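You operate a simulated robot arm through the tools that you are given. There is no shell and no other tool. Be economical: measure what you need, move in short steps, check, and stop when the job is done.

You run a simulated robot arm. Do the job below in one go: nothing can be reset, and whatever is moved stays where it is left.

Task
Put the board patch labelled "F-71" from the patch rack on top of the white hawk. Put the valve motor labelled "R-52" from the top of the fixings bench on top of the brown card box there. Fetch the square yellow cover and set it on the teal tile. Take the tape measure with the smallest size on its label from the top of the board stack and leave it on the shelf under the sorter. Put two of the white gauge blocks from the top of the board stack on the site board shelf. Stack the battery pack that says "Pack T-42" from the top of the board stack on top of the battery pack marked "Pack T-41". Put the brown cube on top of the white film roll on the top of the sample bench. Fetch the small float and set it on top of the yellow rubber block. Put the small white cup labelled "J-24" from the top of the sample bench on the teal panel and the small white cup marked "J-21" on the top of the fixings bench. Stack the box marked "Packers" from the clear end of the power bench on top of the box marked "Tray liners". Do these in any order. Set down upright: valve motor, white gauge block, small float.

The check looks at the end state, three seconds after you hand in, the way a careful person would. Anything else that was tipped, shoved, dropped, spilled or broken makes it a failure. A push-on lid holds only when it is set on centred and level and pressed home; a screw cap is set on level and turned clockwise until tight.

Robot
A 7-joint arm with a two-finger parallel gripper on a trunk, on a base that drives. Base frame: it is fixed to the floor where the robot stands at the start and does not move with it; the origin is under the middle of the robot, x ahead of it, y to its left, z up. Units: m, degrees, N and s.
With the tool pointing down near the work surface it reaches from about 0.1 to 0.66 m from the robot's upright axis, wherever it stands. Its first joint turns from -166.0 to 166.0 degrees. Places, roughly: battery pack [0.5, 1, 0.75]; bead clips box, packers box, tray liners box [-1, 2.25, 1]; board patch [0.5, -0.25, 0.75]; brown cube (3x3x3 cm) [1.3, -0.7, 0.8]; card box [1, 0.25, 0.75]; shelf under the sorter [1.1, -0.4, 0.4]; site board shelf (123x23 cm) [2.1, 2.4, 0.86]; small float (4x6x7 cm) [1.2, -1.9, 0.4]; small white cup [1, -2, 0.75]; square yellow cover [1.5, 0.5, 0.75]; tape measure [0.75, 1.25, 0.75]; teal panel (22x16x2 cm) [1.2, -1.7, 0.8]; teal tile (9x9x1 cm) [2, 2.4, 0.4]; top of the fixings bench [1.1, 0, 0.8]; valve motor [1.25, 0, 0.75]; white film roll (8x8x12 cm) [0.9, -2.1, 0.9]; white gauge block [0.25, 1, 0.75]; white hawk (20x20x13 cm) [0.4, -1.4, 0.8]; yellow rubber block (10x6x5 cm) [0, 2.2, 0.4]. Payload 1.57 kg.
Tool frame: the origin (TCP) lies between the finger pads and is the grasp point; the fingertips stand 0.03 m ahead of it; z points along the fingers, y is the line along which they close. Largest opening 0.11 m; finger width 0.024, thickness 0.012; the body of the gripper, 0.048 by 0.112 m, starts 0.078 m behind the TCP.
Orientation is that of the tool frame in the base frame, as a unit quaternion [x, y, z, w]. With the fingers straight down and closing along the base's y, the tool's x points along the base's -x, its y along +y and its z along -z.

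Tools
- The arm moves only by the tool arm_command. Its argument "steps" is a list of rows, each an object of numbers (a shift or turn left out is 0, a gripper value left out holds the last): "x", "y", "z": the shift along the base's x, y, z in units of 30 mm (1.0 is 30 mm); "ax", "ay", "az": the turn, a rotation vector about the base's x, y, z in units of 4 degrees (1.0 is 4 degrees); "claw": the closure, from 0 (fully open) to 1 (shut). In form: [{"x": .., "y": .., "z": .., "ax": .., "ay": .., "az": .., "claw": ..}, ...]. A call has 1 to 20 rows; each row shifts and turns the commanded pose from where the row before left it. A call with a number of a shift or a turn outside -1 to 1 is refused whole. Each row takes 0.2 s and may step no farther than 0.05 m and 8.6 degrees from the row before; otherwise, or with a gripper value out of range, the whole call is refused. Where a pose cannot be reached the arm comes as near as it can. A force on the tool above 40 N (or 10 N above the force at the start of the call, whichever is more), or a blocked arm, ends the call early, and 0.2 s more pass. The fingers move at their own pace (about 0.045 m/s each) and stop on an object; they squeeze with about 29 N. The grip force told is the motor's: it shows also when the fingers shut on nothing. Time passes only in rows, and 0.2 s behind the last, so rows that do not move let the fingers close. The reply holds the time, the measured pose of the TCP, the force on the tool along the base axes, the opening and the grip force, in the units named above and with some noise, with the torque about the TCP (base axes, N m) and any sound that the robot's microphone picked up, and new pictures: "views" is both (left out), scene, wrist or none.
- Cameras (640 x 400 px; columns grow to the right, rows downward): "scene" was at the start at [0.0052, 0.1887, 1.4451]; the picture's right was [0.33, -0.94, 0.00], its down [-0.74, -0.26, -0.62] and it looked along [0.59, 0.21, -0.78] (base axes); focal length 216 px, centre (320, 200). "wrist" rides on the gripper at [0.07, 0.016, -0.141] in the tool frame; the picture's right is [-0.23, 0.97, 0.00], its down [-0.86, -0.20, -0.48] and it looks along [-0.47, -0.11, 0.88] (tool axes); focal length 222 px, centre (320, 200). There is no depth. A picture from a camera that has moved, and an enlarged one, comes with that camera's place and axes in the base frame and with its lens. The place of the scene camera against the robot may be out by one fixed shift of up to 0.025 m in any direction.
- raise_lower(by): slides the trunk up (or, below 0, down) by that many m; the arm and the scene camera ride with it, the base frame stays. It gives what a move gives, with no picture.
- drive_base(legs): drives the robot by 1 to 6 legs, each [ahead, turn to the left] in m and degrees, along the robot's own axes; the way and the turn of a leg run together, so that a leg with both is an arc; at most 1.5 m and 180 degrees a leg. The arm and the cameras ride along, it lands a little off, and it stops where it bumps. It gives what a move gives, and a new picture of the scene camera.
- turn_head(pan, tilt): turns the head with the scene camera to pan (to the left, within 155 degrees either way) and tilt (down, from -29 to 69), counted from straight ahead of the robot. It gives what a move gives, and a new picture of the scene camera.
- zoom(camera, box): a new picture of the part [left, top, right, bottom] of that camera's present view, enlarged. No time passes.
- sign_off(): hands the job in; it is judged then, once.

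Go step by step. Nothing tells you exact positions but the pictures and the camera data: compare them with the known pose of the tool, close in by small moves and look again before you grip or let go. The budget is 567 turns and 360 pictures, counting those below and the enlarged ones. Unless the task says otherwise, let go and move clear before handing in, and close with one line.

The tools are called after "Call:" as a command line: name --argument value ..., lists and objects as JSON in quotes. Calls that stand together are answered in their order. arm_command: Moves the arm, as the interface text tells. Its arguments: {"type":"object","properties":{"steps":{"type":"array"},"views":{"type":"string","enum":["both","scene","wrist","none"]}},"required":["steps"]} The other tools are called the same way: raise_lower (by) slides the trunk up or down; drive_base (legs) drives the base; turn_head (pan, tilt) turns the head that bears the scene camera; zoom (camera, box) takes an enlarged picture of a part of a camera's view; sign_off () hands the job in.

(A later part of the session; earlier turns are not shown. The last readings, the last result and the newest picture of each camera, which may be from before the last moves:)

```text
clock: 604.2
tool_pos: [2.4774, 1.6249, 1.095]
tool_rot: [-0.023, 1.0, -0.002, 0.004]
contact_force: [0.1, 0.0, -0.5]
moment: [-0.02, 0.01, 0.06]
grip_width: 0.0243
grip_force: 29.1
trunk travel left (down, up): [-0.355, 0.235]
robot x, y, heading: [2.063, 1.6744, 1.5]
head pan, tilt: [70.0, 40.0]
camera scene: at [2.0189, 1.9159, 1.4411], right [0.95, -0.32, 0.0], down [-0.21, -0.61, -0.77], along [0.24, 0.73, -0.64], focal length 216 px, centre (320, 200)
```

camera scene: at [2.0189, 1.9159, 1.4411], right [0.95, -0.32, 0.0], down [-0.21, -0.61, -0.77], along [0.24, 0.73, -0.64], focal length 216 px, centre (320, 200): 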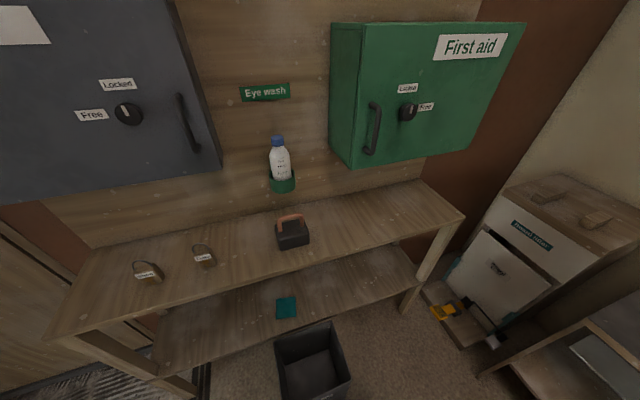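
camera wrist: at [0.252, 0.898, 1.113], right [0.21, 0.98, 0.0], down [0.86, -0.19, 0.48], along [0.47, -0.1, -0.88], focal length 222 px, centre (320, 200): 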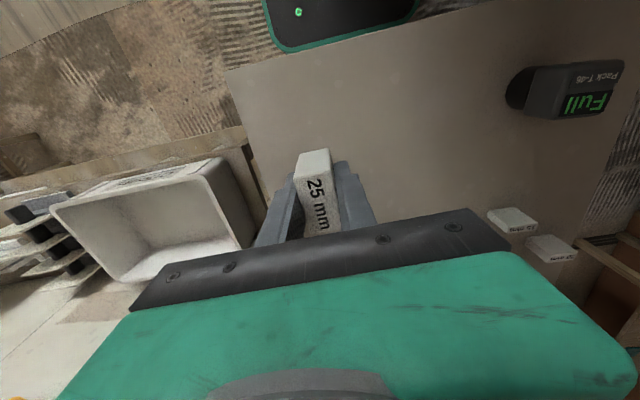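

I can see the shelf: a free spot lies left of the black box around (2.0, 2.36), between the wall cabinets. I'll turn to face it.

Call:
drive_base --legs '[[0, 88.5], [0.1, 0]]'

Call:
turn_head --pan 0 --tilt 40

Call:
arm_command --steps '[{"x": -0.9, "z": -0.4}, {"x": -0.9, "z": -0.4}, {"x": -0.5, "y": 0.3, "z": -0.4}, {}]' --views "wrist"

```text
clock: 609.1
tool_pos: [2.1286, 2.1886, 1.0931]
tool_rot: [0.708, -0.706, -0.002, -0.003]
contact_force: [-0.3, 0.1, -1.1]
moment: [-0.02, 0.0, 0.02]
grip_width: 0.0244
grip_force: 29.3
trunk travel left (down, up): [-0.355, 0.235]
robot x, y, heading: [2.0657, 1.7751, 88.9]
head pan, tilt: [70.0, 40.0]
camera scene: at [1.8223, 1.7558, 1.4411], right [0.36, 0.93, 0.0], down [0.6, -0.23, -0.77], along [-0.72, 0.27, -0.64], focal length 216 px, centre (320, 200)
```

scene: 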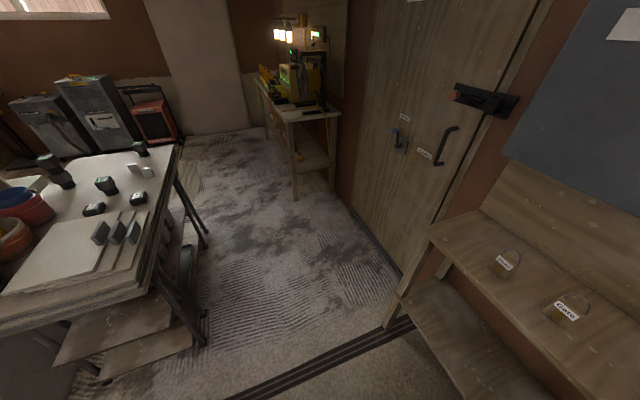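

```text
clock: 610.5
tool_pos: [2.1291, 2.1878, 1.0937]
tool_rot: [0.708, -0.706, -0.001, -0.003]
contact_force: [0.3, 0.0, -1.5]
moment: [-0.02, 0.0, 0.0]
grip_width: 0.0244
grip_force: 29.2
trunk travel left (down, up): [-0.355, 0.235]
robot x, y, heading: [2.0638, 1.7726, 88.9]
head pan, tilt: [0.0, 40.0]
camera scene: at [1.903, 1.8104, 1.4411], right [1.0, -0.02, 0.0], down [-0.01, -0.64, -0.77], along [0.01, 0.77, -0.64], focal length 216 px, centre (320, 200)
```

scene: 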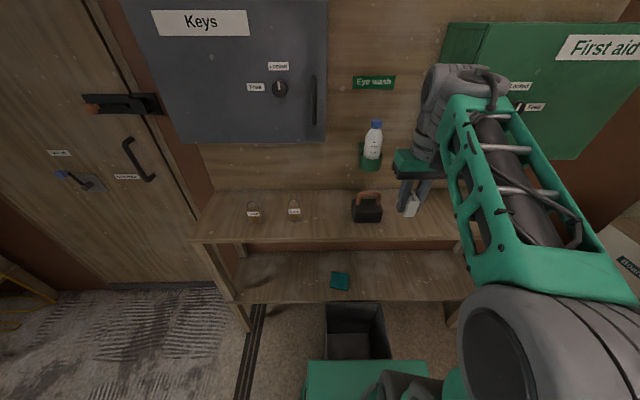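

```text
clock: 611.5
tool_pos: [2.0593, 2.1947, 1.0575]
tool_rot: [0.708, -0.707, -0.002, -0.003]
contact_force: [-0.5, 0.4, -0.8]
moment: [0.01, 0.0, -0.02]
grip_width: 0.0247
grip_force: 29.3
trunk travel left (down, up): [-0.355, 0.235]
robot x, y, heading: [2.0643, 1.7712, 89.0]
head pan, tilt: [0.0, 40.0]
camera wrist: at [2.0425, 2.1239, 1.1975], right [-0.97, 0.22, 0.0], down [0.2, 0.85, 0.48], along [0.11, 0.47, -0.88], focal length 222 px, centre (320, 200)
```

wrist: 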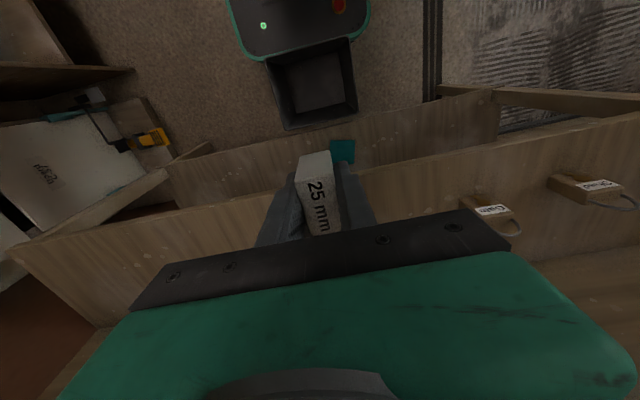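

I'll place the block around (1.97, 2.36).

Call:
arm_command --steps '[{"x": -0.9}, {"x": -0.9, "z": -0.5}, {"x": -0.9, "z": -0.5}, {"x": -0.2, "y": 0.8, "z": -0.5}, {"y": 0.9}, {"y": 0.9}, {"y": 0.9}, {"y": 0.9}, {"y": 0.9}, {}]' --views "both"

```text
clock: 613.7
tool_pos: [1.9729, 2.3558, 1.0153]
tool_rot: [0.708, -0.706, -0.001, -0.002]
contact_force: [-1.0, -0.2, -0.6]
moment: [-0.03, 0.01, 0.0]
grip_width: 0.0244
grip_force: 29.0
trunk travel left (down, up): [-0.355, 0.235]
robot x, y, heading: [2.0621, 1.7698, 89.1]
head pan, tilt: [0.0, 40.0]
camera scene: at [1.903, 1.8107, 1.4411], right [1.0, -0.02, 0.0], down [-0.01, -0.64, -0.77], along [0.01, 0.77, -0.64], focal length 216 px, centre (320, 200)
camera wrist: at [1.9559, 2.2848, 1.1549], right [-0.97, 0.22, 0.0], down [0.2, 0.85, 0.48], along [0.11, 0.47, -0.88], focal length 222 px, centre (320, 200)
```

scene: 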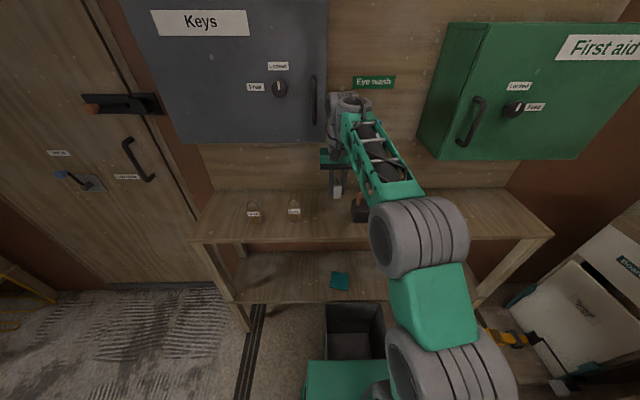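
wrist: 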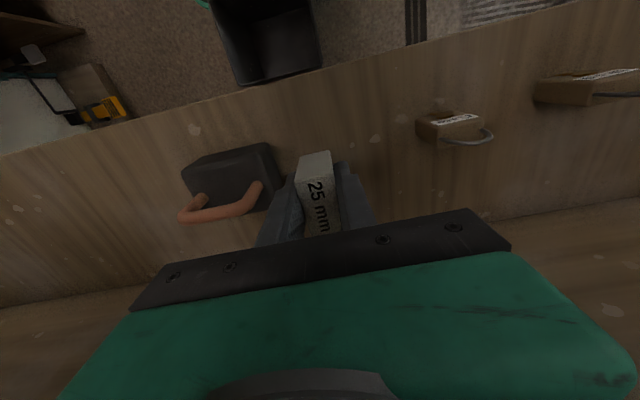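

Call:
arm_command --steps '[{"x": -0.2, "z": -0.9}, {"z": -0.9}, {"z": -0.9}, {"z": -0.5}, {}]' --views "wrist"

```text
clock: 614.9
tool_pos: [1.9676, 2.3573, 0.9167]
tool_rot: [0.709, -0.706, -0.002, -0.003]
contact_force: [0.6, 0.5, -0.7]
moment: [-0.04, -0.01, 0.04]
grip_width: 0.0245
grip_force: 29.2
trunk travel left (down, up): [-0.355, 0.235]
robot x, y, heading: [2.0627, 1.7768, 89.1]
head pan, tilt: [0.0, 40.0]
camera wrist: at [1.9498, 2.2859, 1.0568], right [-0.97, 0.22, 0.0], down [0.2, 0.85, 0.48], along [0.11, 0.47, -0.87], focal length 222 px, centre (320, 200)
```

wrist: 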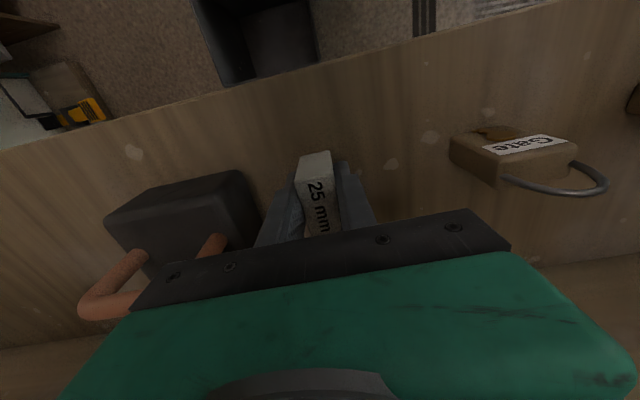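

The black box's handle is near the hand, so I'll shift 2 cm away and then lower.

Call:
arm_command --steps '[{"x": -0.8}, {"z": -0.3}, {"z": -0.15}, {"z": -0.1}]' --views "none"

Call:
arm_command --steps '[{"z": -0.08}, {"z": -0.08}, {"z": -0.08}]' --views "none"

```text
clock: 615.9
tool_pos: [1.9415, 2.3551, 0.8999]
tool_rot: [0.708, -0.706, -0.002, -0.003]
contact_force: [0.2, -0.2, -0.4]
moment: [-0.01, 0.02, 0.02]
grip_width: 0.0245
grip_force: 28.7
trunk travel left (down, up): [-0.355, 0.235]
robot x, y, heading: [2.0664, 1.7764, 89.0]
head pan, tilt: [0.0, 40.0]
```

```text
clock: 616.7
tool_pos: [1.9432, 2.3557, 0.8936]
tool_rot: [0.708, -0.706, -0.002, -0.003]
contact_force: [-0.6, 0.6, -1.6]
moment: [0.01, 0.0, -0.04]
grip_width: 0.0244
grip_force: 29.0
trunk travel left (down, up): [-0.355, 0.235]
robot x, y, heading: [2.0632, 1.773, 89.2]
head pan, tilt: [0.0, 40.0]
```

Call:
arm_command --steps '[{"z": -0.1}, {"z": -0.1}, {"z": -0.1}]' --views "none"

```text
clock: 617.5
tool_pos: [1.9435, 2.357, 0.8903]
tool_rot: [0.708, -0.706, -0.007, -0.005]
contact_force: [1.2, 2.7, 34.3]
moment: [-0.37, -0.21, 0.07]
grip_width: 0.0244
grip_force: 29.3
trunk travel left (down, up): [-0.355, 0.235]
robot x, y, heading: [2.0653, 1.7713, 88.9]
head pan, tilt: [0.0, 40.0]
```

Contact. Ease off, release, and rise.

Call:
arm_command --steps '[{"z": 0.15}, {"claw": 0.9}, {"claw": 0.75}, {"claw": 0.6}, {}, {"z": 0.5}, {"z": 0.8}, {"z": 1}, {"z": 1}, {"y": -1}, {"y": -1}, {"y": -1}]' --views "both"

```text
clock: 620.1
tool_pos: [1.944, 2.2655, 0.988]
tool_rot: [0.708, -0.706, -0.001, -0.002]
contact_force: [-0.6, 0.5, -0.4]
moment: [0.01, 0.01, -0.01]
grip_width: 0.0438
grip_force: 0.0
trunk travel left (down, up): [-0.355, 0.235]
robot x, y, heading: [2.065, 1.7751, 89.0]
head pan, tilt: [0.0, 40.0]
camera scene: at [1.903, 1.8105, 1.4411], right [1.0, -0.02, 0.0], down [-0.01, -0.64, -0.77], along [0.01, 0.77, -0.64], focal length 216 px, centre (320, 200)
camera wrist: at [1.9273, 2.195, 1.1282], right [-0.97, 0.22, 0.0], down [0.2, 0.85, 0.48], along [0.11, 0.47, -0.88], focal length 222 px, centre (320, 200)
```

scene: 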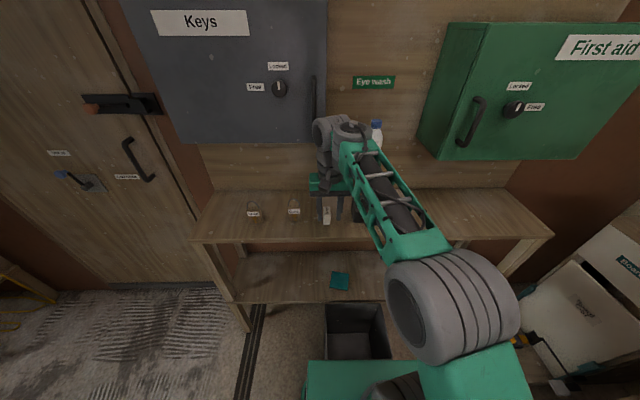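
wrist: 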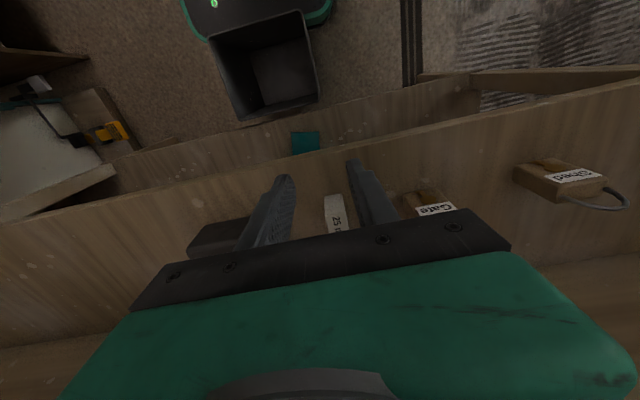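

First gauge block placed. Back to the board stack's north side for the next one.

Call:
arm_command --steps '[{"z": 1, "y": -0.5, "x": 0.8}, {"z": 1, "x": 0.8}, {"z": 1, "x": 0.8}, {"x": 0.8}]' --views "none"

Call:
drive_base --legs '[[-0.07, 0], [0, 91], [1.45, 0], [0, 90]]'

Call:
turn_head --pan 0 --tilt 50

```text
clock: 621.1
tool_pos: [2.0406, 2.2527, 1.0784]
tool_rot: [0.708, -0.706, -0.002, -0.003]
contact_force: [-0.3, -0.6, 0.5]
moment: [0.02, -0.03, 0.0]
grip_width: 0.044
grip_force: 0.1
trunk travel left (down, up): [-0.355, 0.235]
robot x, y, heading: [2.0642, 1.7753, 88.5]
head pan, tilt: [0.0, 40.0]
```

```text
clock: 636.6
tool_pos: [0.6956, 1.1995, 1.0778]
tool_rot: [0.681, 0.732, -0.003, 0.003]
contact_force: [0.6, -0.1, -0.1]
moment: [0.01, 0.0, -0.03]
grip_width: 0.0439
grip_force: 0.0
trunk travel left (down, up): [-0.355, 0.235]
robot x, y, heading: [0.6387, 1.6758, -87.1]
head pan, tilt: [0.0, 40.0]
camera scene: at [0.7877, 1.6669, 1.4411], right [-1.0, -0.05, 0.0], down [-0.03, 0.64, -0.77], along [0.04, -0.76, -0.64], focal length 216 px, centre (320, 200)
```

scene: 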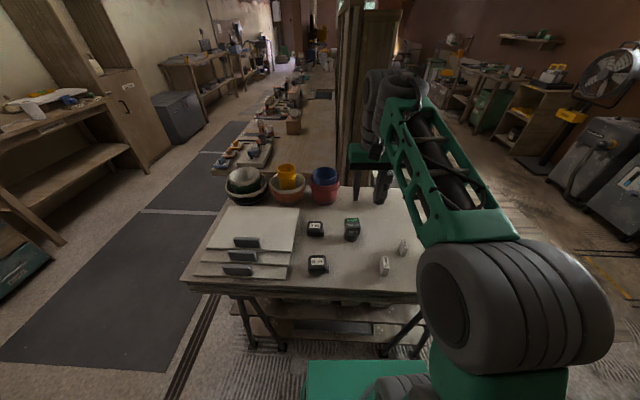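

```text
clock: 637.3
tool_pos: [0.6944, 1.1985, 1.0781]
tool_rot: [0.681, 0.733, -0.003, 0.002]
contact_force: [0.7, 0.0, -0.6]
moment: [0.0, 0.01, 0.0]
grip_width: 0.0443
grip_force: 0.1
trunk travel left (down, up): [-0.355, 0.235]
robot x, y, heading: [0.6405, 1.6692, -87.1]
head pan, tilt: [0.0, 50.0]
camera scene: at [0.7872, 1.6749, 1.427], right [-1.0, -0.05, 0.0], down [-0.04, 0.76, -0.64], along [0.03, -0.64, -0.77], focal length 216 px, centre (320, 200)
```

scene: 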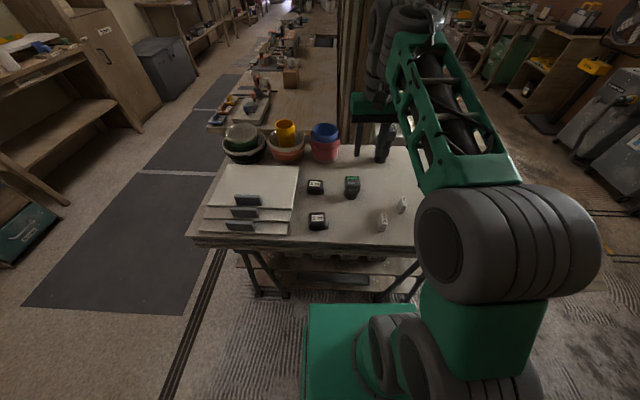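

The gauge blocks and the 3 m tape are visible. I'll move over the 20 mm block.

Call:
arm_command --steps '[{"x": -0.9, "y": 0.3}, {"x": -0.9, "y": 0.3}, {"x": -0.9, "y": 0.2, "claw": 0.35}, {"x": -0.5, "z": -1}, {"z": -1}, {}]' --views "wrist"

Call:
zoom --camera "wrist" --box '[220, 80, 420, 210]'

```text
clock: 638.7
tool_pos: [0.5964, 1.223, 1.0159]
tool_rot: [0.681, 0.732, -0.003, 0.001]
contact_force: [1.3, -0.2, -0.5]
moment: [-0.01, -0.04, -0.01]
grip_width: 0.0716
grip_force: 0.1
trunk travel left (down, up): [-0.355, 0.235]
robot x, y, heading: [0.6374, 1.6769, -87.1]
head pan, tilt: [0.0, 50.0]
camera wrist: at [0.607, 1.2933, 1.1559], right [0.99, -0.15, 0.0], down [-0.14, -0.86, 0.48], along [-0.07, -0.48, -0.87], focal length 222 px, centre (320, 200)
```

wrist: 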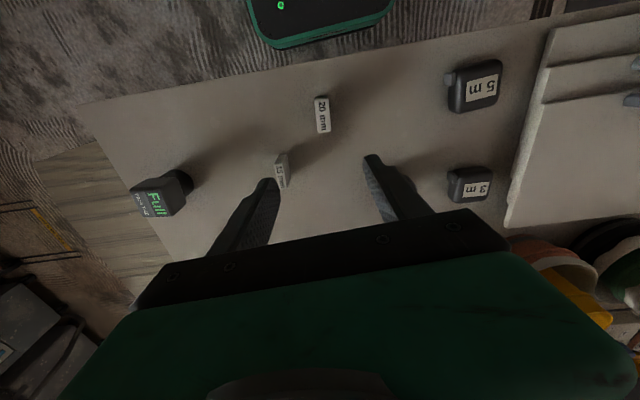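

```text
3.08 times, centred on (320, 145) of wrist
camera zoom: at [0.607, 1.2933, 1.1559], right [0.99, -0.15, 0.0], down [-0.14, -0.86, 0.48], along [-0.07, -0.48, -0.87], focal length 684 px, centre (320, 369)
```

zoom: 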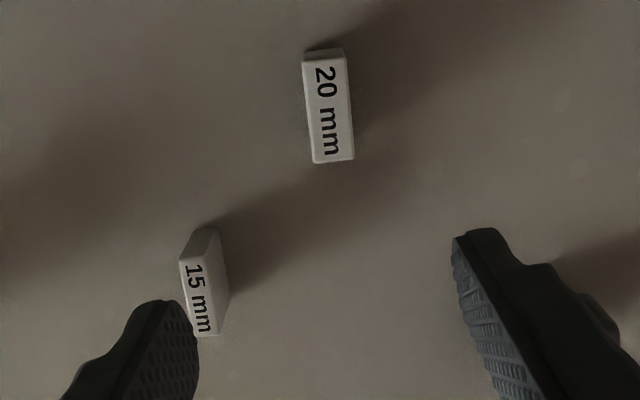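

Call:
arm_command --steps '[{"x": 0.3, "y": 0.7, "az": -1}, {"z": -1}, {"z": -1}, {"z": -1}, {"z": -1}, {"z": -1}, {}]' --views "wrist"

```text
clock: 640.3
tool_pos: [0.6071, 1.2441, 0.8644]
tool_rot: [0.706, 0.708, -0.003, 0.001]
contact_force: [0.2, -0.2, 0.3]
moment: [0.02, 0.03, 0.02]
grip_width: 0.0716
grip_force: 0.1
trunk travel left (down, up): [-0.355, 0.235]
robot x, y, heading: [0.6389, 1.6712, -86.9]
head pan, tilt: [0.0, 50.0]
camera wrist: at [0.6219, 1.3149, 1.004], right [0.97, -0.22, 0.0], down [-0.2, -0.85, 0.48], along [-0.11, -0.47, -0.88], focal length 222 px, centre (320, 200)
```

wrist: 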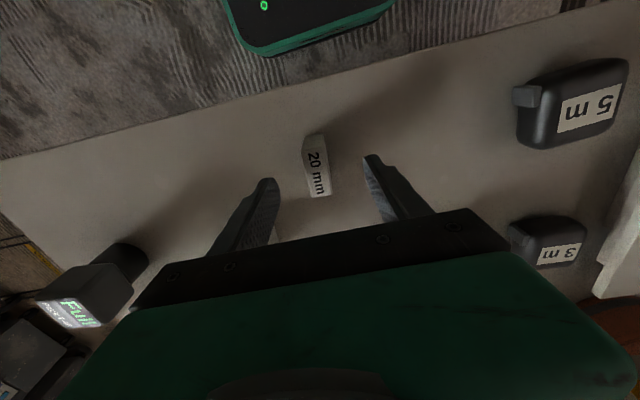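

Call:
arm_command --steps '[{"x": -0.15, "z": -0.8}, {"z": -0.85}, {"claw": 0.6}, {"claw": 0.85}, {"claw": 1}, {}, {}]' --views "wrist"

```text
clock: 641.9
tool_pos: [0.602, 1.2459, 0.8165]
tool_rot: [0.706, 0.708, -0.003, 0.002]
contact_force: [0.2, -1.1, -0.6]
moment: [0.0, -0.01, -0.02]
grip_width: 0.0194
grip_force: 28.6
trunk travel left (down, up): [-0.355, 0.235]
robot x, y, heading: [0.6389, 1.677, -86.8]
head pan, tilt: [0.0, 50.0]
camera wrist: at [0.6169, 1.3148, 0.9577], right [0.97, -0.22, 0.0], down [-0.2, -0.85, 0.48], along [-0.11, -0.47, -0.88], focal length 222 px, centre (320, 200)
```

wrist: 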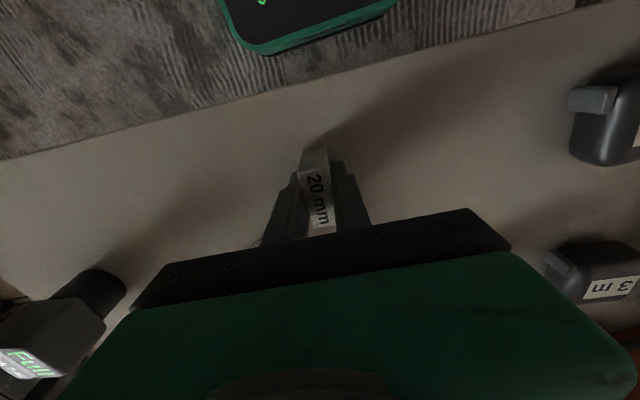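

Call:
arm_command --steps '[{"z": 0.4}, {"z": 1}, {"z": 1}, {"z": 1}, {"z": 1}, {"z": 1}, {"z": 1}, {"z": 1}, {"z": 1}]' --views "none"

Call:
drive_base --legs '[[0, 87], [1.4, 0], [0, 90], [0.1, 0]]'

Call:
arm_command --steps '[{}]' --views "wrist"

```text
clock: 643.9
tool_pos: [0.6033, 1.2422, 1.0712]
tool_rot: [0.706, 0.708, -0.003, 0.002]
contact_force: [-0.8, -0.1, -0.2]
moment: [0.01, 0.02, 0.03]
grip_width: 0.0191
grip_force: 28.7
trunk travel left (down, up): [-0.355, 0.235]
robot x, y, heading: [0.6369, 1.6769, -87.0]
head pan, tilt: [0.0, 50.0]
```

```text
clock: 659.0
tool_pos: [2.0842, 2.2028, 1.0709]
tool_rot: [-0.689, 0.725, 0.001, 0.003]
contact_force: [-0.5, 0.6, 0.6]
moment: [0.0, -0.02, -0.03]
grip_width: 0.0192
grip_force: 28.9
trunk travel left (down, up): [-0.355, 0.235]
robot x, y, heading: [2.0237, 1.7699, 90.2]
head pan, tilt: [0.0, 50.0]
camera scene: at [1.8631, 1.7994, 1.427], right [1.0, 0.0, 0.0], down [0.0, -0.77, -0.64], along [0.0, 0.64, -0.77], focal length 216 px, centre (320, 200)
```

scene: 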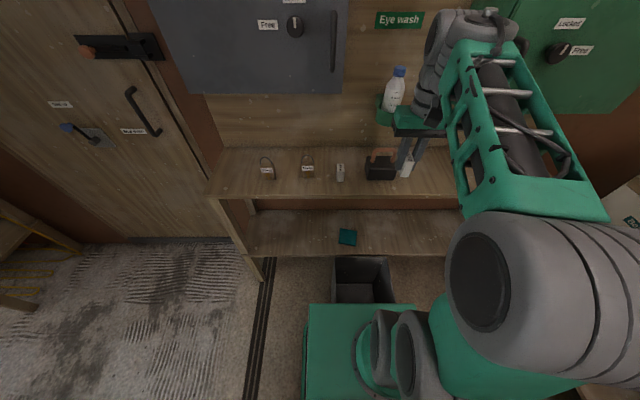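

```text
clock: 659.4
tool_pos: [2.0825, 2.2033, 1.0719]
tool_rot: [-0.688, 0.726, 0.001, 0.003]
contact_force: [0.3, 0.5, -1.6]
moment: [-0.01, 0.0, -0.01]
grip_width: 0.0194
grip_force: 28.4
trunk travel left (down, up): [-0.355, 0.235]
robot x, y, heading: [2.0251, 1.7758, 89.8]
head pan, tilt: [0.0, 50.0]
camera wrist: at [2.0618, 2.1331, 1.2109], right [-0.96, 0.28, 0.0], down [0.24, 0.84, 0.48], along [0.13, 0.46, -0.88], focal length 222 px, centre (320, 200)
```

wrist: 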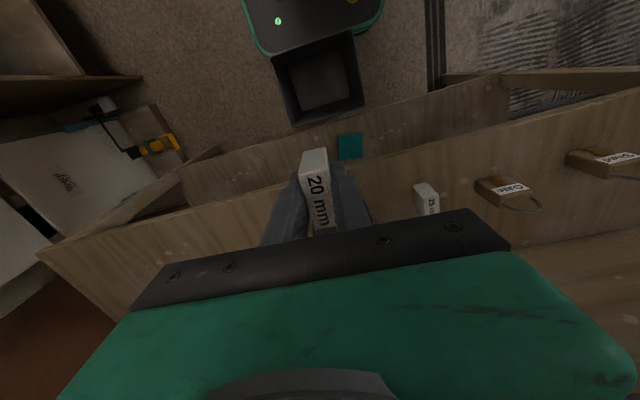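

I'll set the second block in the gap left of the first, around (1.89, 2.362), opening only slightly on release.

Call:
arm_command --steps '[{"x": -1, "z": -0.3, "az": 0.75}, {"x": -1, "z": -0.3}, {"x": -1, "z": -0.3}, {"x": -1, "z": -0.3}, {"x": -1, "z": -0.3}, {"x": -1, "y": 0.5}, {"x": -0.4, "y": 1}, {"y": 1}, {"y": 1}, {"y": 1}, {"y": 0.8}, {}]' --views "wrist"

```text
clock: 662.0
tool_pos: [1.8905, 2.3611, 1.0259]
tool_rot: [0.708, -0.706, -0.002, -0.003]
contact_force: [-0.1, 0.9, -0.4]
moment: [-0.03, 0.0, -0.04]
grip_width: 0.019
grip_force: 29.0
trunk travel left (down, up): [-0.355, 0.235]
robot x, y, heading: [2.0253, 1.771, 89.8]
head pan, tilt: [0.0, 50.0]
camera wrist: at [1.8731, 2.2896, 1.1668], right [-0.97, 0.23, 0.0], down [0.2, 0.85, 0.48], along [0.11, 0.47, -0.88], focal length 222 px, centre (320, 200)
```

wrist: 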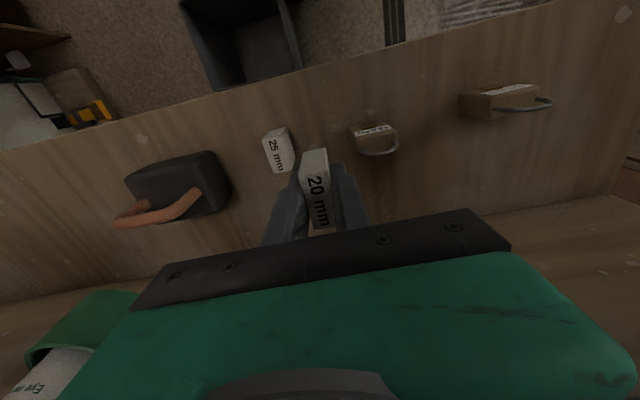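

Call:
arm_command --steps '[{"z": -1}, {"z": -1}, {"z": -1}, {"z": -0.6}, {}]' --views "wrist"

```text
clock: 663.1
tool_pos: [1.8868, 2.3613, 0.918]
tool_rot: [-0.707, 0.707, 0.002, 0.004]
contact_force: [-0.7, -0.1, -0.8]
moment: [0.02, 0.0, -0.01]
grip_width: 0.0193
grip_force: 29.1
trunk travel left (down, up): [-0.355, 0.235]
robot x, y, heading: [2.0236, 1.7708, 89.7]
head pan, tilt: [0.0, 50.0]
camera wrist: at [1.8698, 2.2902, 1.0577], right [-0.97, 0.23, 0.0], down [0.2, 0.85, 0.48], along [0.11, 0.47, -0.88], focal length 222 px, centre (320, 200)
```

wrist: 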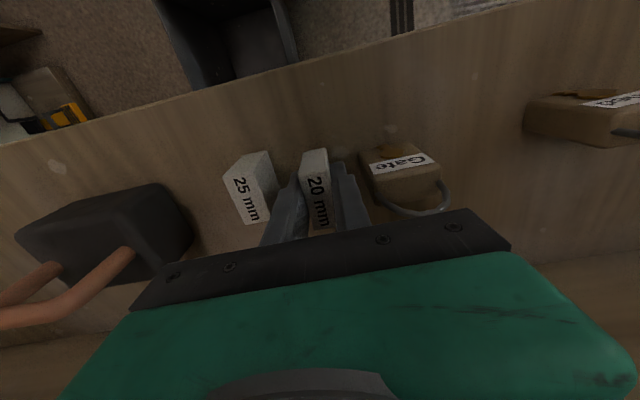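

Call:
arm_command --steps '[{"z": -0.4}, {"z": -0.2}, {"z": -0.12}, {"z": -0.1}]' --views "none"

```text
clock: 664.1
tool_pos: [1.8901, 2.3629, 0.8973]
tool_rot: [0.708, -0.706, -0.005, -0.004]
contact_force: [-1.7, 3.3, 16.2]
moment: [-0.22, 0.03, -0.03]
grip_width: 0.0194
grip_force: 28.9
trunk travel left (down, up): [-0.355, 0.235]
robot x, y, heading: [2.0254, 1.7708, 89.5]
head pan, tilt: [0.0, 50.0]
```

Contact. Open slightly and rise.

Call:
arm_command --steps '[{"z": 0.05}, {"claw": 0.9}, {"claw": 0.82}, {"claw": 0.74}, {}, {"z": 0.3}, {"z": 0.6}, {"z": 0.8}, {"z": 1}, {"z": 0.5}, {"y": -1}, {"y": -1}, {"y": -1}, {"y": -1}]' --views "both"

Call:
zoom --camera "scene" --box '[240, 120, 420, 270]'

```text
clock: 667.1
tool_pos: [1.8903, 2.2443, 0.9902]
tool_rot: [0.708, -0.706, -0.001, -0.003]
contact_force: [0.3, 0.5, 0.1]
moment: [0.0, 0.02, -0.01]
grip_width: 0.0285
grip_force: 0.1
trunk travel left (down, up): [-0.355, 0.235]
robot x, y, heading: [2.022, 1.7734, 90.0]
head pan, tilt: [0.0, 50.0]
camera scene: at [1.863, 1.7995, 1.427], right [1.0, 0.0, 0.0], down [0.0, -0.77, -0.64], along [0.0, 0.64, -0.77], focal length 216 px, centre (320, 200)
camera wrist: at [1.8722, 2.1738, 1.1303], right [-0.97, 0.23, 0.0], down [0.2, 0.85, 0.48], along [0.11, 0.47, -0.88], focal length 222 px, centre (320, 200)
```

scene: 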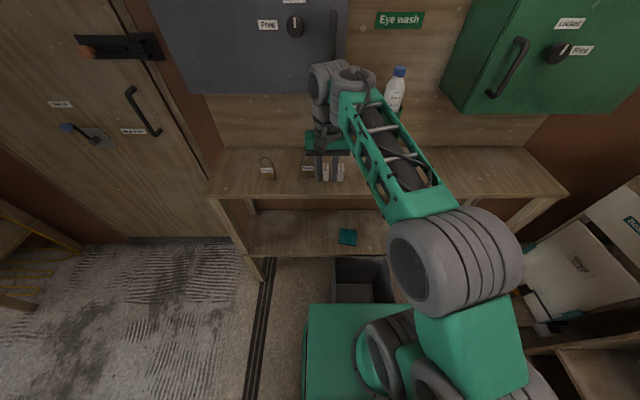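
wrist: 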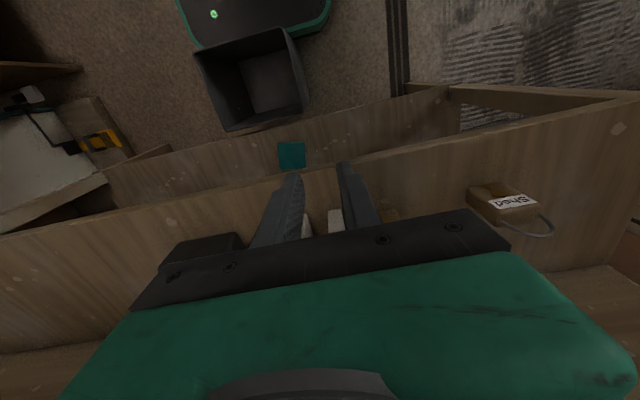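

```text
2.67 times, centred on (330, 195) of scene
camera zoom: at [1.863, 1.7995, 1.427], right [1.0, 0.0, 0.0], down [0.0, -0.77, -0.64], along [0.0, 0.64, -0.77], focal length 576 px, centre (293, 213)
```

zoom: 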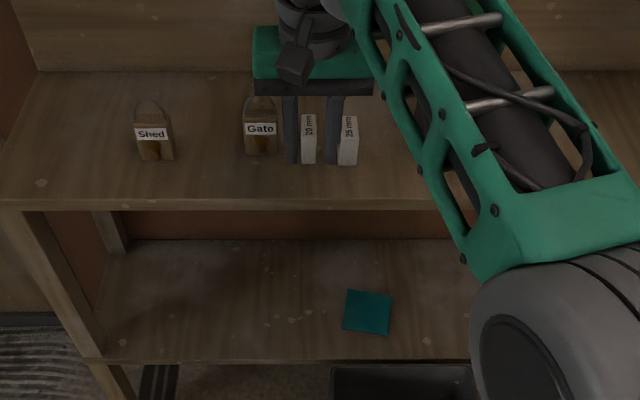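

Both gauge blocks stand on the shelf. The teal tile is on the lower shelf near (2.01, 2.39), with the bin in front. Next: the 3 m tape from the board stack.

Call:
arm_command --steps '[{"z": 1, "x": 0.8, "claw": 0}, {"z": 1, "x": 0.8}, {"z": 1, "x": 0.8}, {"x": 0.8}, {"x": 0.8}]' --views "none"

Call:
drive_base --legs '[[-0.05, 0], [0, 90], [1.2, 0], [0, 90]]'

Call:
arm_command --steps '[{"z": -0.5}, {"z": -0.5}, {}]' --views "wrist"

```text
clock: 668.4
tool_pos: [2.0119, 2.2431, 1.0811]
tool_rot: [0.707, -0.707, -0.001, -0.002]
contact_force: [0.7, 0.0, 0.2]
moment: [0.0, 0.03, 0.01]
grip_width: 0.11
grip_force: 0.0
trunk travel left (down, up): [-0.355, 0.235]
robot x, y, heading: [2.0264, 1.7744, 89.8]
head pan, tilt: [0.0, 50.0]
```

```text
clock: 671.3
tool_pos: [1.7236, 2.0436, 1.0801]
tool_rot: [0.911, -0.413, -0.003, 0.0]
contact_force: [-0.2, 1.0, 0.0]
moment: [-0.03, 0.05, -0.02]
grip_width: 0.1101
grip_force: 0.1
trunk travel left (down, up): [-0.355, 0.235]
robot x, y, heading: [2.0409, 1.6934, 122.4]
head pan, tilt: [0.0, 50.0]
stopped in leg 2: the robot was blocked; the commanded pose is now the measured one
camera scene: at [1.8921, 1.6333, 1.4271], right [0.84, 0.54, 0.0], down [0.41, -0.65, -0.64], along [-0.34, 0.54, -0.77], focal length 216 px, centre (320, 200)
```

scene: 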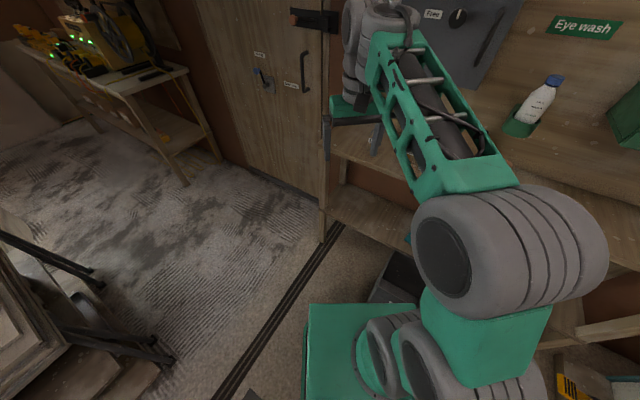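

```text
clock: 672.1
tool_pos: [1.7257, 2.0434, 1.0525]
tool_rot: [0.911, -0.413, -0.002, -0.002]
contact_force: [-1.2, -0.2, 0.3]
moment: [0.0, 0.0, -0.01]
grip_width: 0.11
grip_force: 0.1
trunk travel left (down, up): [-0.355, 0.235]
robot x, y, heading: [2.038, 1.6922, 122.5]
head pan, tilt: [0.0, 50.0]
camera wrist: at [1.759, 1.9789, 1.1917], right [-0.88, -0.47, 0.0], down [-0.41, 0.77, 0.48], along [-0.23, 0.43, -0.88], focal length 222 px, centre (320, 200)
```

wrist: 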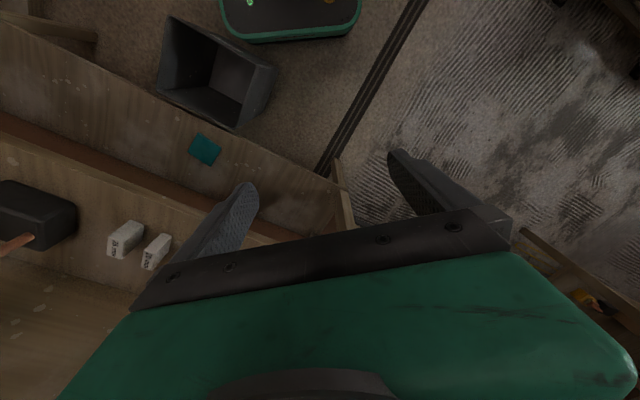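

The turn was blocked, with the base corner probably touching the bin. I'll back away and check the bin.

Call:
drive_base --legs '[[-0.2, 0], [0, -32]]'

Call:
turn_head --pan 10 --tilt 45

```text
clock: 675.3
tool_pos: [2.0673, 1.9851, 1.0507]
tool_rot: [0.762, -0.648, -0.001, -0.002]
contact_force: [0.4, 0.0, 0.6]
moment: [-0.01, 0.01, 0.0]
grip_width: 0.1098
grip_force: 0.0
trunk travel left (down, up): [-0.355, 0.235]
robot x, y, heading: [2.1493, 1.5206, 90.3]
head pan, tilt: [0.0, 50.0]
camera scene: at [1.9843, 1.5473, 1.427], right [1.0, 0.0, 0.0], down [0.0, -0.77, -0.64], along [0.0, 0.64, -0.77], focal length 216 px, centre (320, 200)
```

scene: 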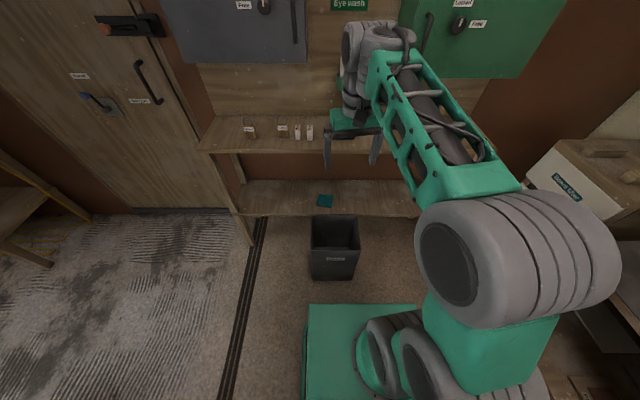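

```text
clock: 676.0
tool_pos: [2.068, 1.9854, 1.0517]
tool_rot: [0.761, -0.649, -0.001, -0.003]
contact_force: [-0.6, 0.6, -1.1]
moment: [0.0, 0.02, -0.03]
grip_width: 0.11
grip_force: 0.1
trunk travel left (down, up): [-0.355, 0.235]
robot x, y, heading: [2.1422, 1.5183, 90.1]
head pan, tilt: [10.0, 45.0]
camera scene: at [1.9701, 1.5503, 1.4339], right [0.98, 0.18, 0.0], down [0.13, -0.7, -0.71], along [-0.13, 0.7, -0.71], focal length 216 px, centre (320, 200)
```

scene: 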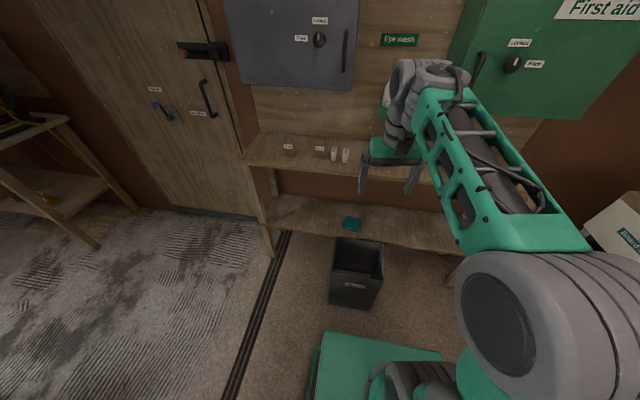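

The bin has not moved measurably. I'll continue to the board stack's north side along a safer path.

Call:
drive_base --legs '[[0, 75], [0.75, 0], [0, 15], [0.58, 0], [0, 90]]'

Call:
arm_command --steps '[{}]' --views "wrist"

```text
clock: 690.9
tool_pos: [0.9031, 1.2358, 1.051]
tool_rot: [0.651, 0.759, -0.003, 0.002]
contact_force: [0.5, -0.4, -0.2]
moment: [-0.02, -0.02, 0.03]
grip_width: 0.1099
grip_force: 0.0
trunk travel left (down, up): [-0.355, 0.235]
robot x, y, heading: [0.8297, 1.7009, -90.0]
head pan, tilt: [10.0, 45.0]
camera scene: at [0.9916, 1.6881, 1.4339], right [-0.98, -0.17, 0.0], down [-0.12, 0.7, -0.71], along [0.12, -0.7, -0.71], focal length 216 px, centre (320, 200)
```

scene: 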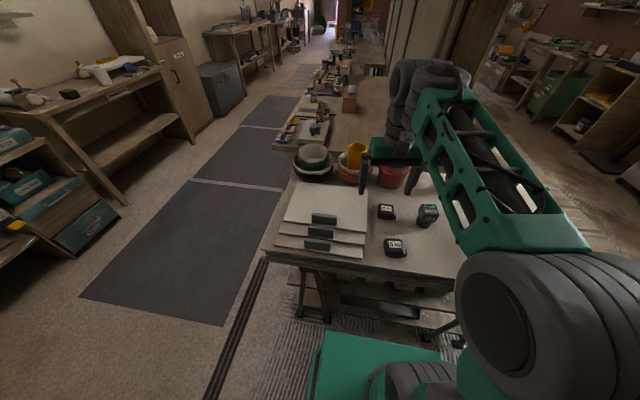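

```text
clock: 691.3
tool_pos: [0.9031, 1.2364, 1.0526]
tool_rot: [0.651, 0.759, -0.002, 0.002]
contact_force: [-0.7, 0.1, -0.2]
moment: [-0.04, 0.01, 0.01]
grip_width: 0.1099
grip_force: 0.0
trunk travel left (down, up): [-0.355, 0.235]
robot x, y, heading: [0.8297, 1.6984, -90.0]
head pan, tilt: [10.0, 45.0]
camera wrist: at [0.9081, 1.3076, 1.1917], right [1.0, -0.08, 0.0], down [-0.07, -0.87, 0.48], along [-0.04, -0.48, -0.88], focal length 222 px, centre (320, 200)
```

wrist: 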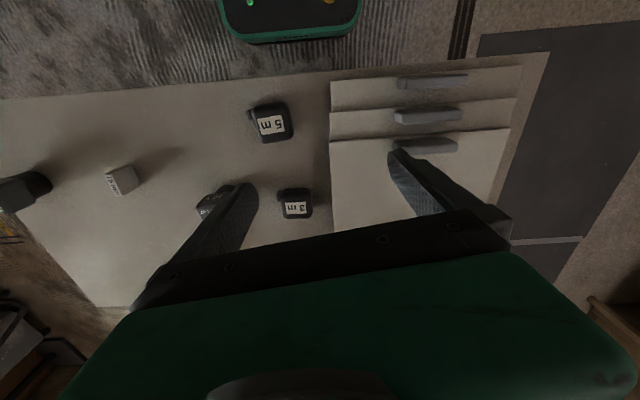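

The 3 m tape is at (0.845, 1.10). I'll grasp it with a 45° tool so it can later slide onto the low shelf.

Call:
arm_command --steps '[{"x": -0.7, "az": -0.8}, {"x": -0.7, "az": -0.7}, {"x": -0.5, "az": -0.7}, {"ax": -1}, {"ax": -1}, {"ax": -1}, {"ax": -1}, {"ax": -1}, {"ax": -1}, {"ax": -1}, {"ax": -1}, {"ax": -1}, {"ax": -1}, {"ax": -1, "z": -0.7}, {"z": -0.8}, {"z": -0.8}, {}]' --views "wrist"

```text
clock: 693.5
tool_pos: [0.8232, 1.2163, 0.9822]
tool_rot: [0.728, 0.675, -0.081, 0.088]
contact_force: [0.2, 0.1, 0.8]
moment: [0.05, 0.03, -0.02]
grip_width: 0.1098
grip_force: 0.1
out of reach, approached as far as the arm can: row 9
trunk travel left (down, up): [-0.355, 0.235]
robot x, y, heading: [0.8318, 1.6954, -90.0]
head pan, tilt: [10.0, 45.0]
stopped in row 10: the arm was blocked; the commanded pose is now the measured one
camera wrist: at [0.8435, 1.3149, 1.1028], right [0.95, -0.29, 0.07], down [-0.26, -0.7, 0.66], along [-0.14, -0.65, -0.75], focal length 222 px, centre (320, 200)
```

wrist: 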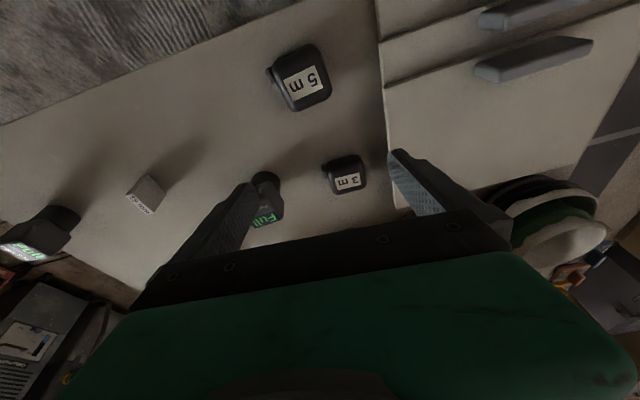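

It jammed up high; pitching worked before at lower height. I'll go vertical, descend to ~0.92, then pitch.

Call:
arm_command --steps '[{"ax": 1}, {"ax": 1}, {"ax": 1}, {"ax": 0.6, "az": 1}, {"az": 0.3, "z": -0.5}]' --views "none"

Call:
arm_command --steps '[{"y": -0.8, "x": 0.3}, {"y": -0.8, "x": 0.3, "z": -0.5}, {"y": -0.8, "z": -0.5}, {"ax": -1}, {"ax": -1}, {"ax": -1}, {"ax": -1}, {"ax": -1}, {"ax": -1}, {"ax": -1}, {"ax": -1}, {"ax": -1}, {"ax": -1}, {"ax": -1}, {}]' --views "wrist"

```text
clock: 694.7
tool_pos: [0.8215, 1.2163, 0.9721]
tool_rot: [0.701, 0.713, 0.004, -0.002]
contact_force: [0.0, -0.5, 0.4]
moment: [0.02, -0.04, -0.01]
grip_width: 0.1099
grip_force: 0.0
trunk travel left (down, up): [-0.355, 0.235]
robot x, y, heading: [0.8277, 1.7022, -90.0]
head pan, tilt: [10.0, 45.0]
```

```text
clock: 697.9
tool_pos: [0.8416, 1.1444, 0.9428]
tool_rot: [0.651, 0.662, -0.265, 0.262]
contact_force: [0.4, -0.3, -0.1]
moment: [0.0, -0.05, 0.05]
grip_width: 0.1101
grip_force: 0.1
trunk travel left (down, up): [-0.355, 0.235]
robot x, y, heading: [0.8302, 1.6985, -89.9]
head pan, tilt: [10.0, 45.0]
camera wrist: at [0.8545, 1.2918, 0.9959], right [0.98, -0.15, 0.15], down [-0.19, -0.29, 0.94], along [-0.1, -0.94, -0.31], focal length 222 px, centre (320, 200)
```

wrist: 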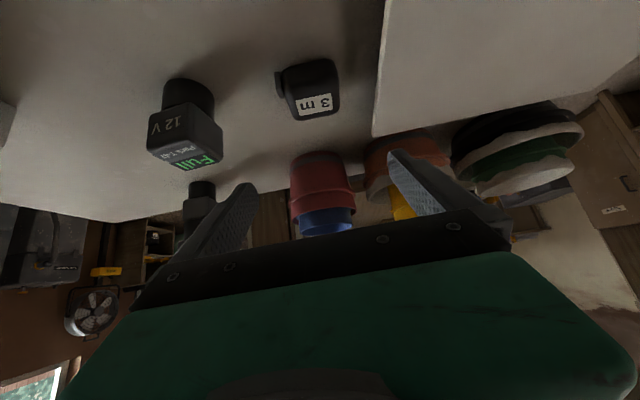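

Call:
arm_command --steps '[{"z": -0.9, "y": -0.3}, {"z": -0.9, "y": -0.3}, {"z": -0.9, "y": -0.3}, {"z": -0.7, "y": -0.3}, {}]' --views "wrist"

```text
clock: 699.1
tool_pos: [0.8389, 1.1067, 0.8407]
tool_rot: [0.651, 0.662, -0.264, 0.262]
contact_force: [0.4, 0.1, -0.3]
moment: [-0.03, 0.01, 0.02]
grip_width: 0.1102
grip_force: 0.0
trunk travel left (down, up): [-0.355, 0.235]
robot x, y, heading: [0.831, 1.7012, -90.0]
head pan, tilt: [10.0, 45.0]
camera wrist: at [0.8543, 1.255, 0.8936], right [0.98, -0.15, 0.15], down [-0.19, -0.29, 0.94], along [-0.1, -0.94, -0.31], focal length 222 px, centre (320, 200)
```

wrist: 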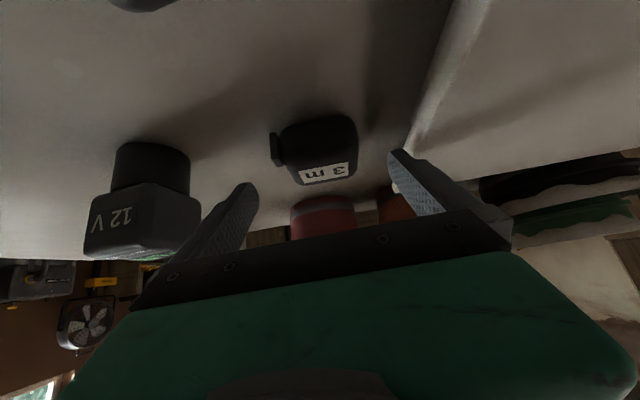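

Call:
arm_command --steps '[{"z": -0.6, "y": -0.1, "x": 0.1}, {"z": -0.5, "y": -0.1}, {"claw": 0.3}, {"claw": 0.6}, {"claw": 1}, {}, {}]' --views "wrist"

```text
clock: 700.7
tool_pos: [0.8431, 1.1018, 0.811]
tool_rot: [0.651, 0.66, -0.266, 0.263]
contact_force: [3.9, 0.5, 15.3]
moment: [-0.2, -0.69, -0.05]
grip_width: 0.0617
grip_force: 25.3
trunk travel left (down, up): [-0.355, 0.235]
robot x, y, heading: [0.8285, 1.699, -89.9]
head pan, tilt: [10.0, 45.0]
camera wrist: at [0.8573, 1.249, 0.8626], right [0.98, -0.15, 0.15], down [-0.19, -0.29, 0.94], along [-0.1, -0.95, -0.31], focal length 222 px, centre (320, 200)
```

wrist: 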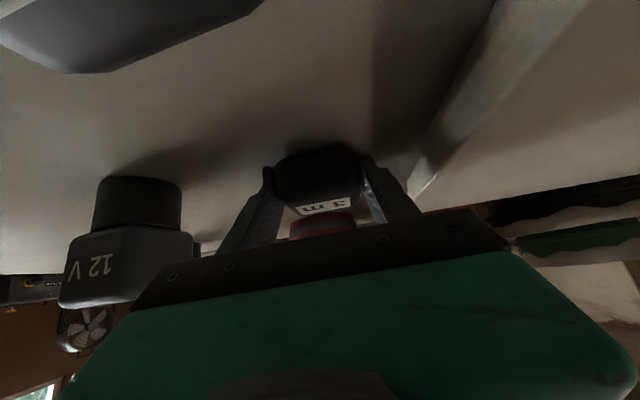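

The tape is gripped. Lift and retract, then raise the pose for travel.

Call:
arm_command --steps '[{"z": 0.5}, {"z": 0.8}, {"z": 1}, {"z": 1}, {"z": 1}, {"z": 0.5}, {}]' --views "wrist"

```text
clock: 702.3
tool_pos: [0.8425, 1.1006, 0.9539]
tool_rot: [0.652, 0.661, -0.265, 0.261]
contact_force: [0.5, -0.8, -1.9]
moment: [0.0, 0.01, 0.0]
grip_width: 0.0619
grip_force: 29.4
trunk travel left (down, up): [-0.355, 0.235]
robot x, y, heading: [0.8267, 1.6966, -90.2]
head pan, tilt: [10.0, 45.0]
camera wrist: at [0.8567, 1.2481, 1.0071], right [0.98, -0.15, 0.15], down [-0.19, -0.29, 0.94], along [-0.1, -0.94, -0.31], focal length 222 px, centre (320, 200)
```

wrist: 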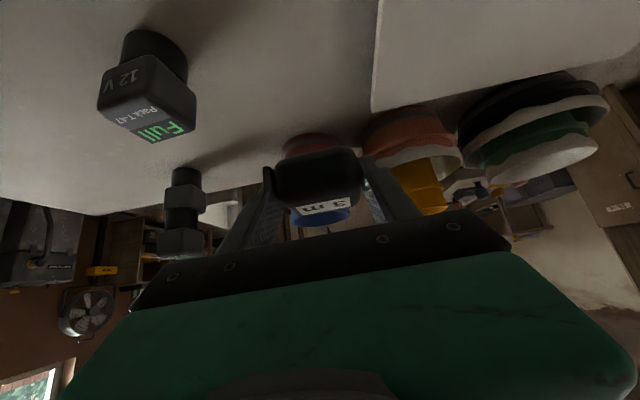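

Call:
raise_lower --by 0.2

Call:
drive_base --legs '[[0, 90], [1.25, 0], [0, -90], [1.05, 0], [1.0, 0], [0, -90]]'

Call:
turn_head --pan 10 --tilt 45

```text
clock: 704.5
tool_pos: [0.8434, 1.1009, 1.1533]
tool_rot: [0.651, 0.662, -0.264, 0.262]
contact_force: [0.7, -0.5, -2.0]
moment: [0.02, 0.03, 0.01]
grip_width: 0.0618
grip_force: 29.0
trunk travel left (down, up): [-0.555, 0.035]
robot x, y, heading: [0.8295, 1.7002, -90.0]
head pan, tilt: [10.0, 45.0]
```

```text
clock: 731.9
tool_pos: [1.5147, -0.3616, 1.1541]
tool_rot: [0.928, 0.016, -0.372, 0.003]
contact_force: [0.3, -0.3, -1.3]
moment: [-0.02, -0.04, 0.01]
grip_width: 0.0618
grip_force: 29.0
trunk travel left (down, up): [-0.555, 0.035]
robot x, y, heading: [2.1187, -0.3381, -179.0]
head pan, tilt: [10.0, 45.0]
camera scene: at [2.0901, -0.4999, 1.6339], right [-0.19, 0.98, 0.0], down [0.69, 0.13, -0.71], along [-0.69, -0.13, -0.71], focal length 216 px, centre (320, 200)
```

scene: 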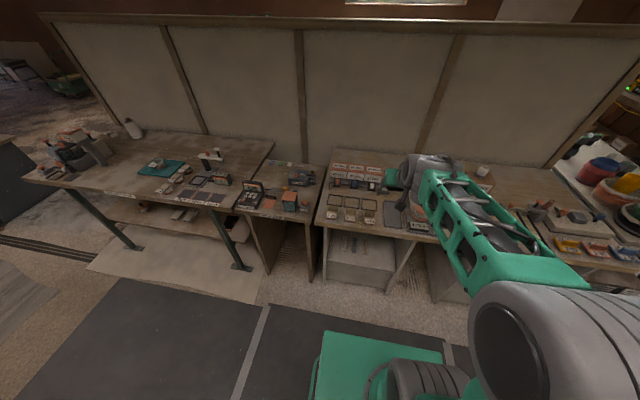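

```text
clock: 732.5
tool_pos: [1.5149, -0.3629, 1.1543]
tool_rot: [0.929, 0.015, -0.371, 0.001]
contact_force: [0.0, 0.0, -2.2]
moment: [-0.01, -0.01, 0.0]
grip_width: 0.0618
grip_force: 29.4
trunk travel left (down, up): [-0.555, 0.035]
robot x, y, heading: [2.1138, -0.3418, -179.2]
head pan, tilt: [10.0, 45.0]
camera scene: at [2.0902, -0.5, 1.6339], right [-0.19, 0.98, 0.0], down [0.69, 0.13, -0.71], along [-0.69, -0.13, -0.71], focal length 216 px, centre (320, 200)
```

scene: 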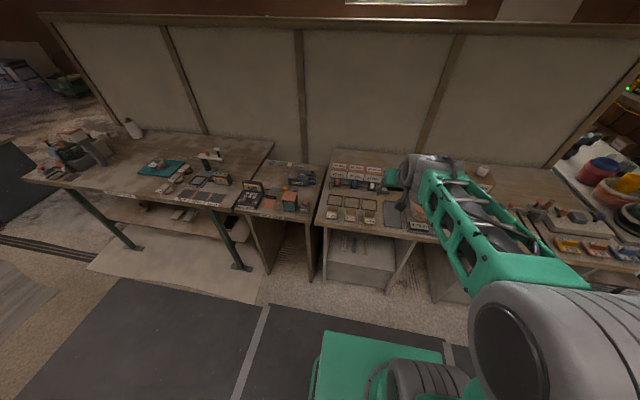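

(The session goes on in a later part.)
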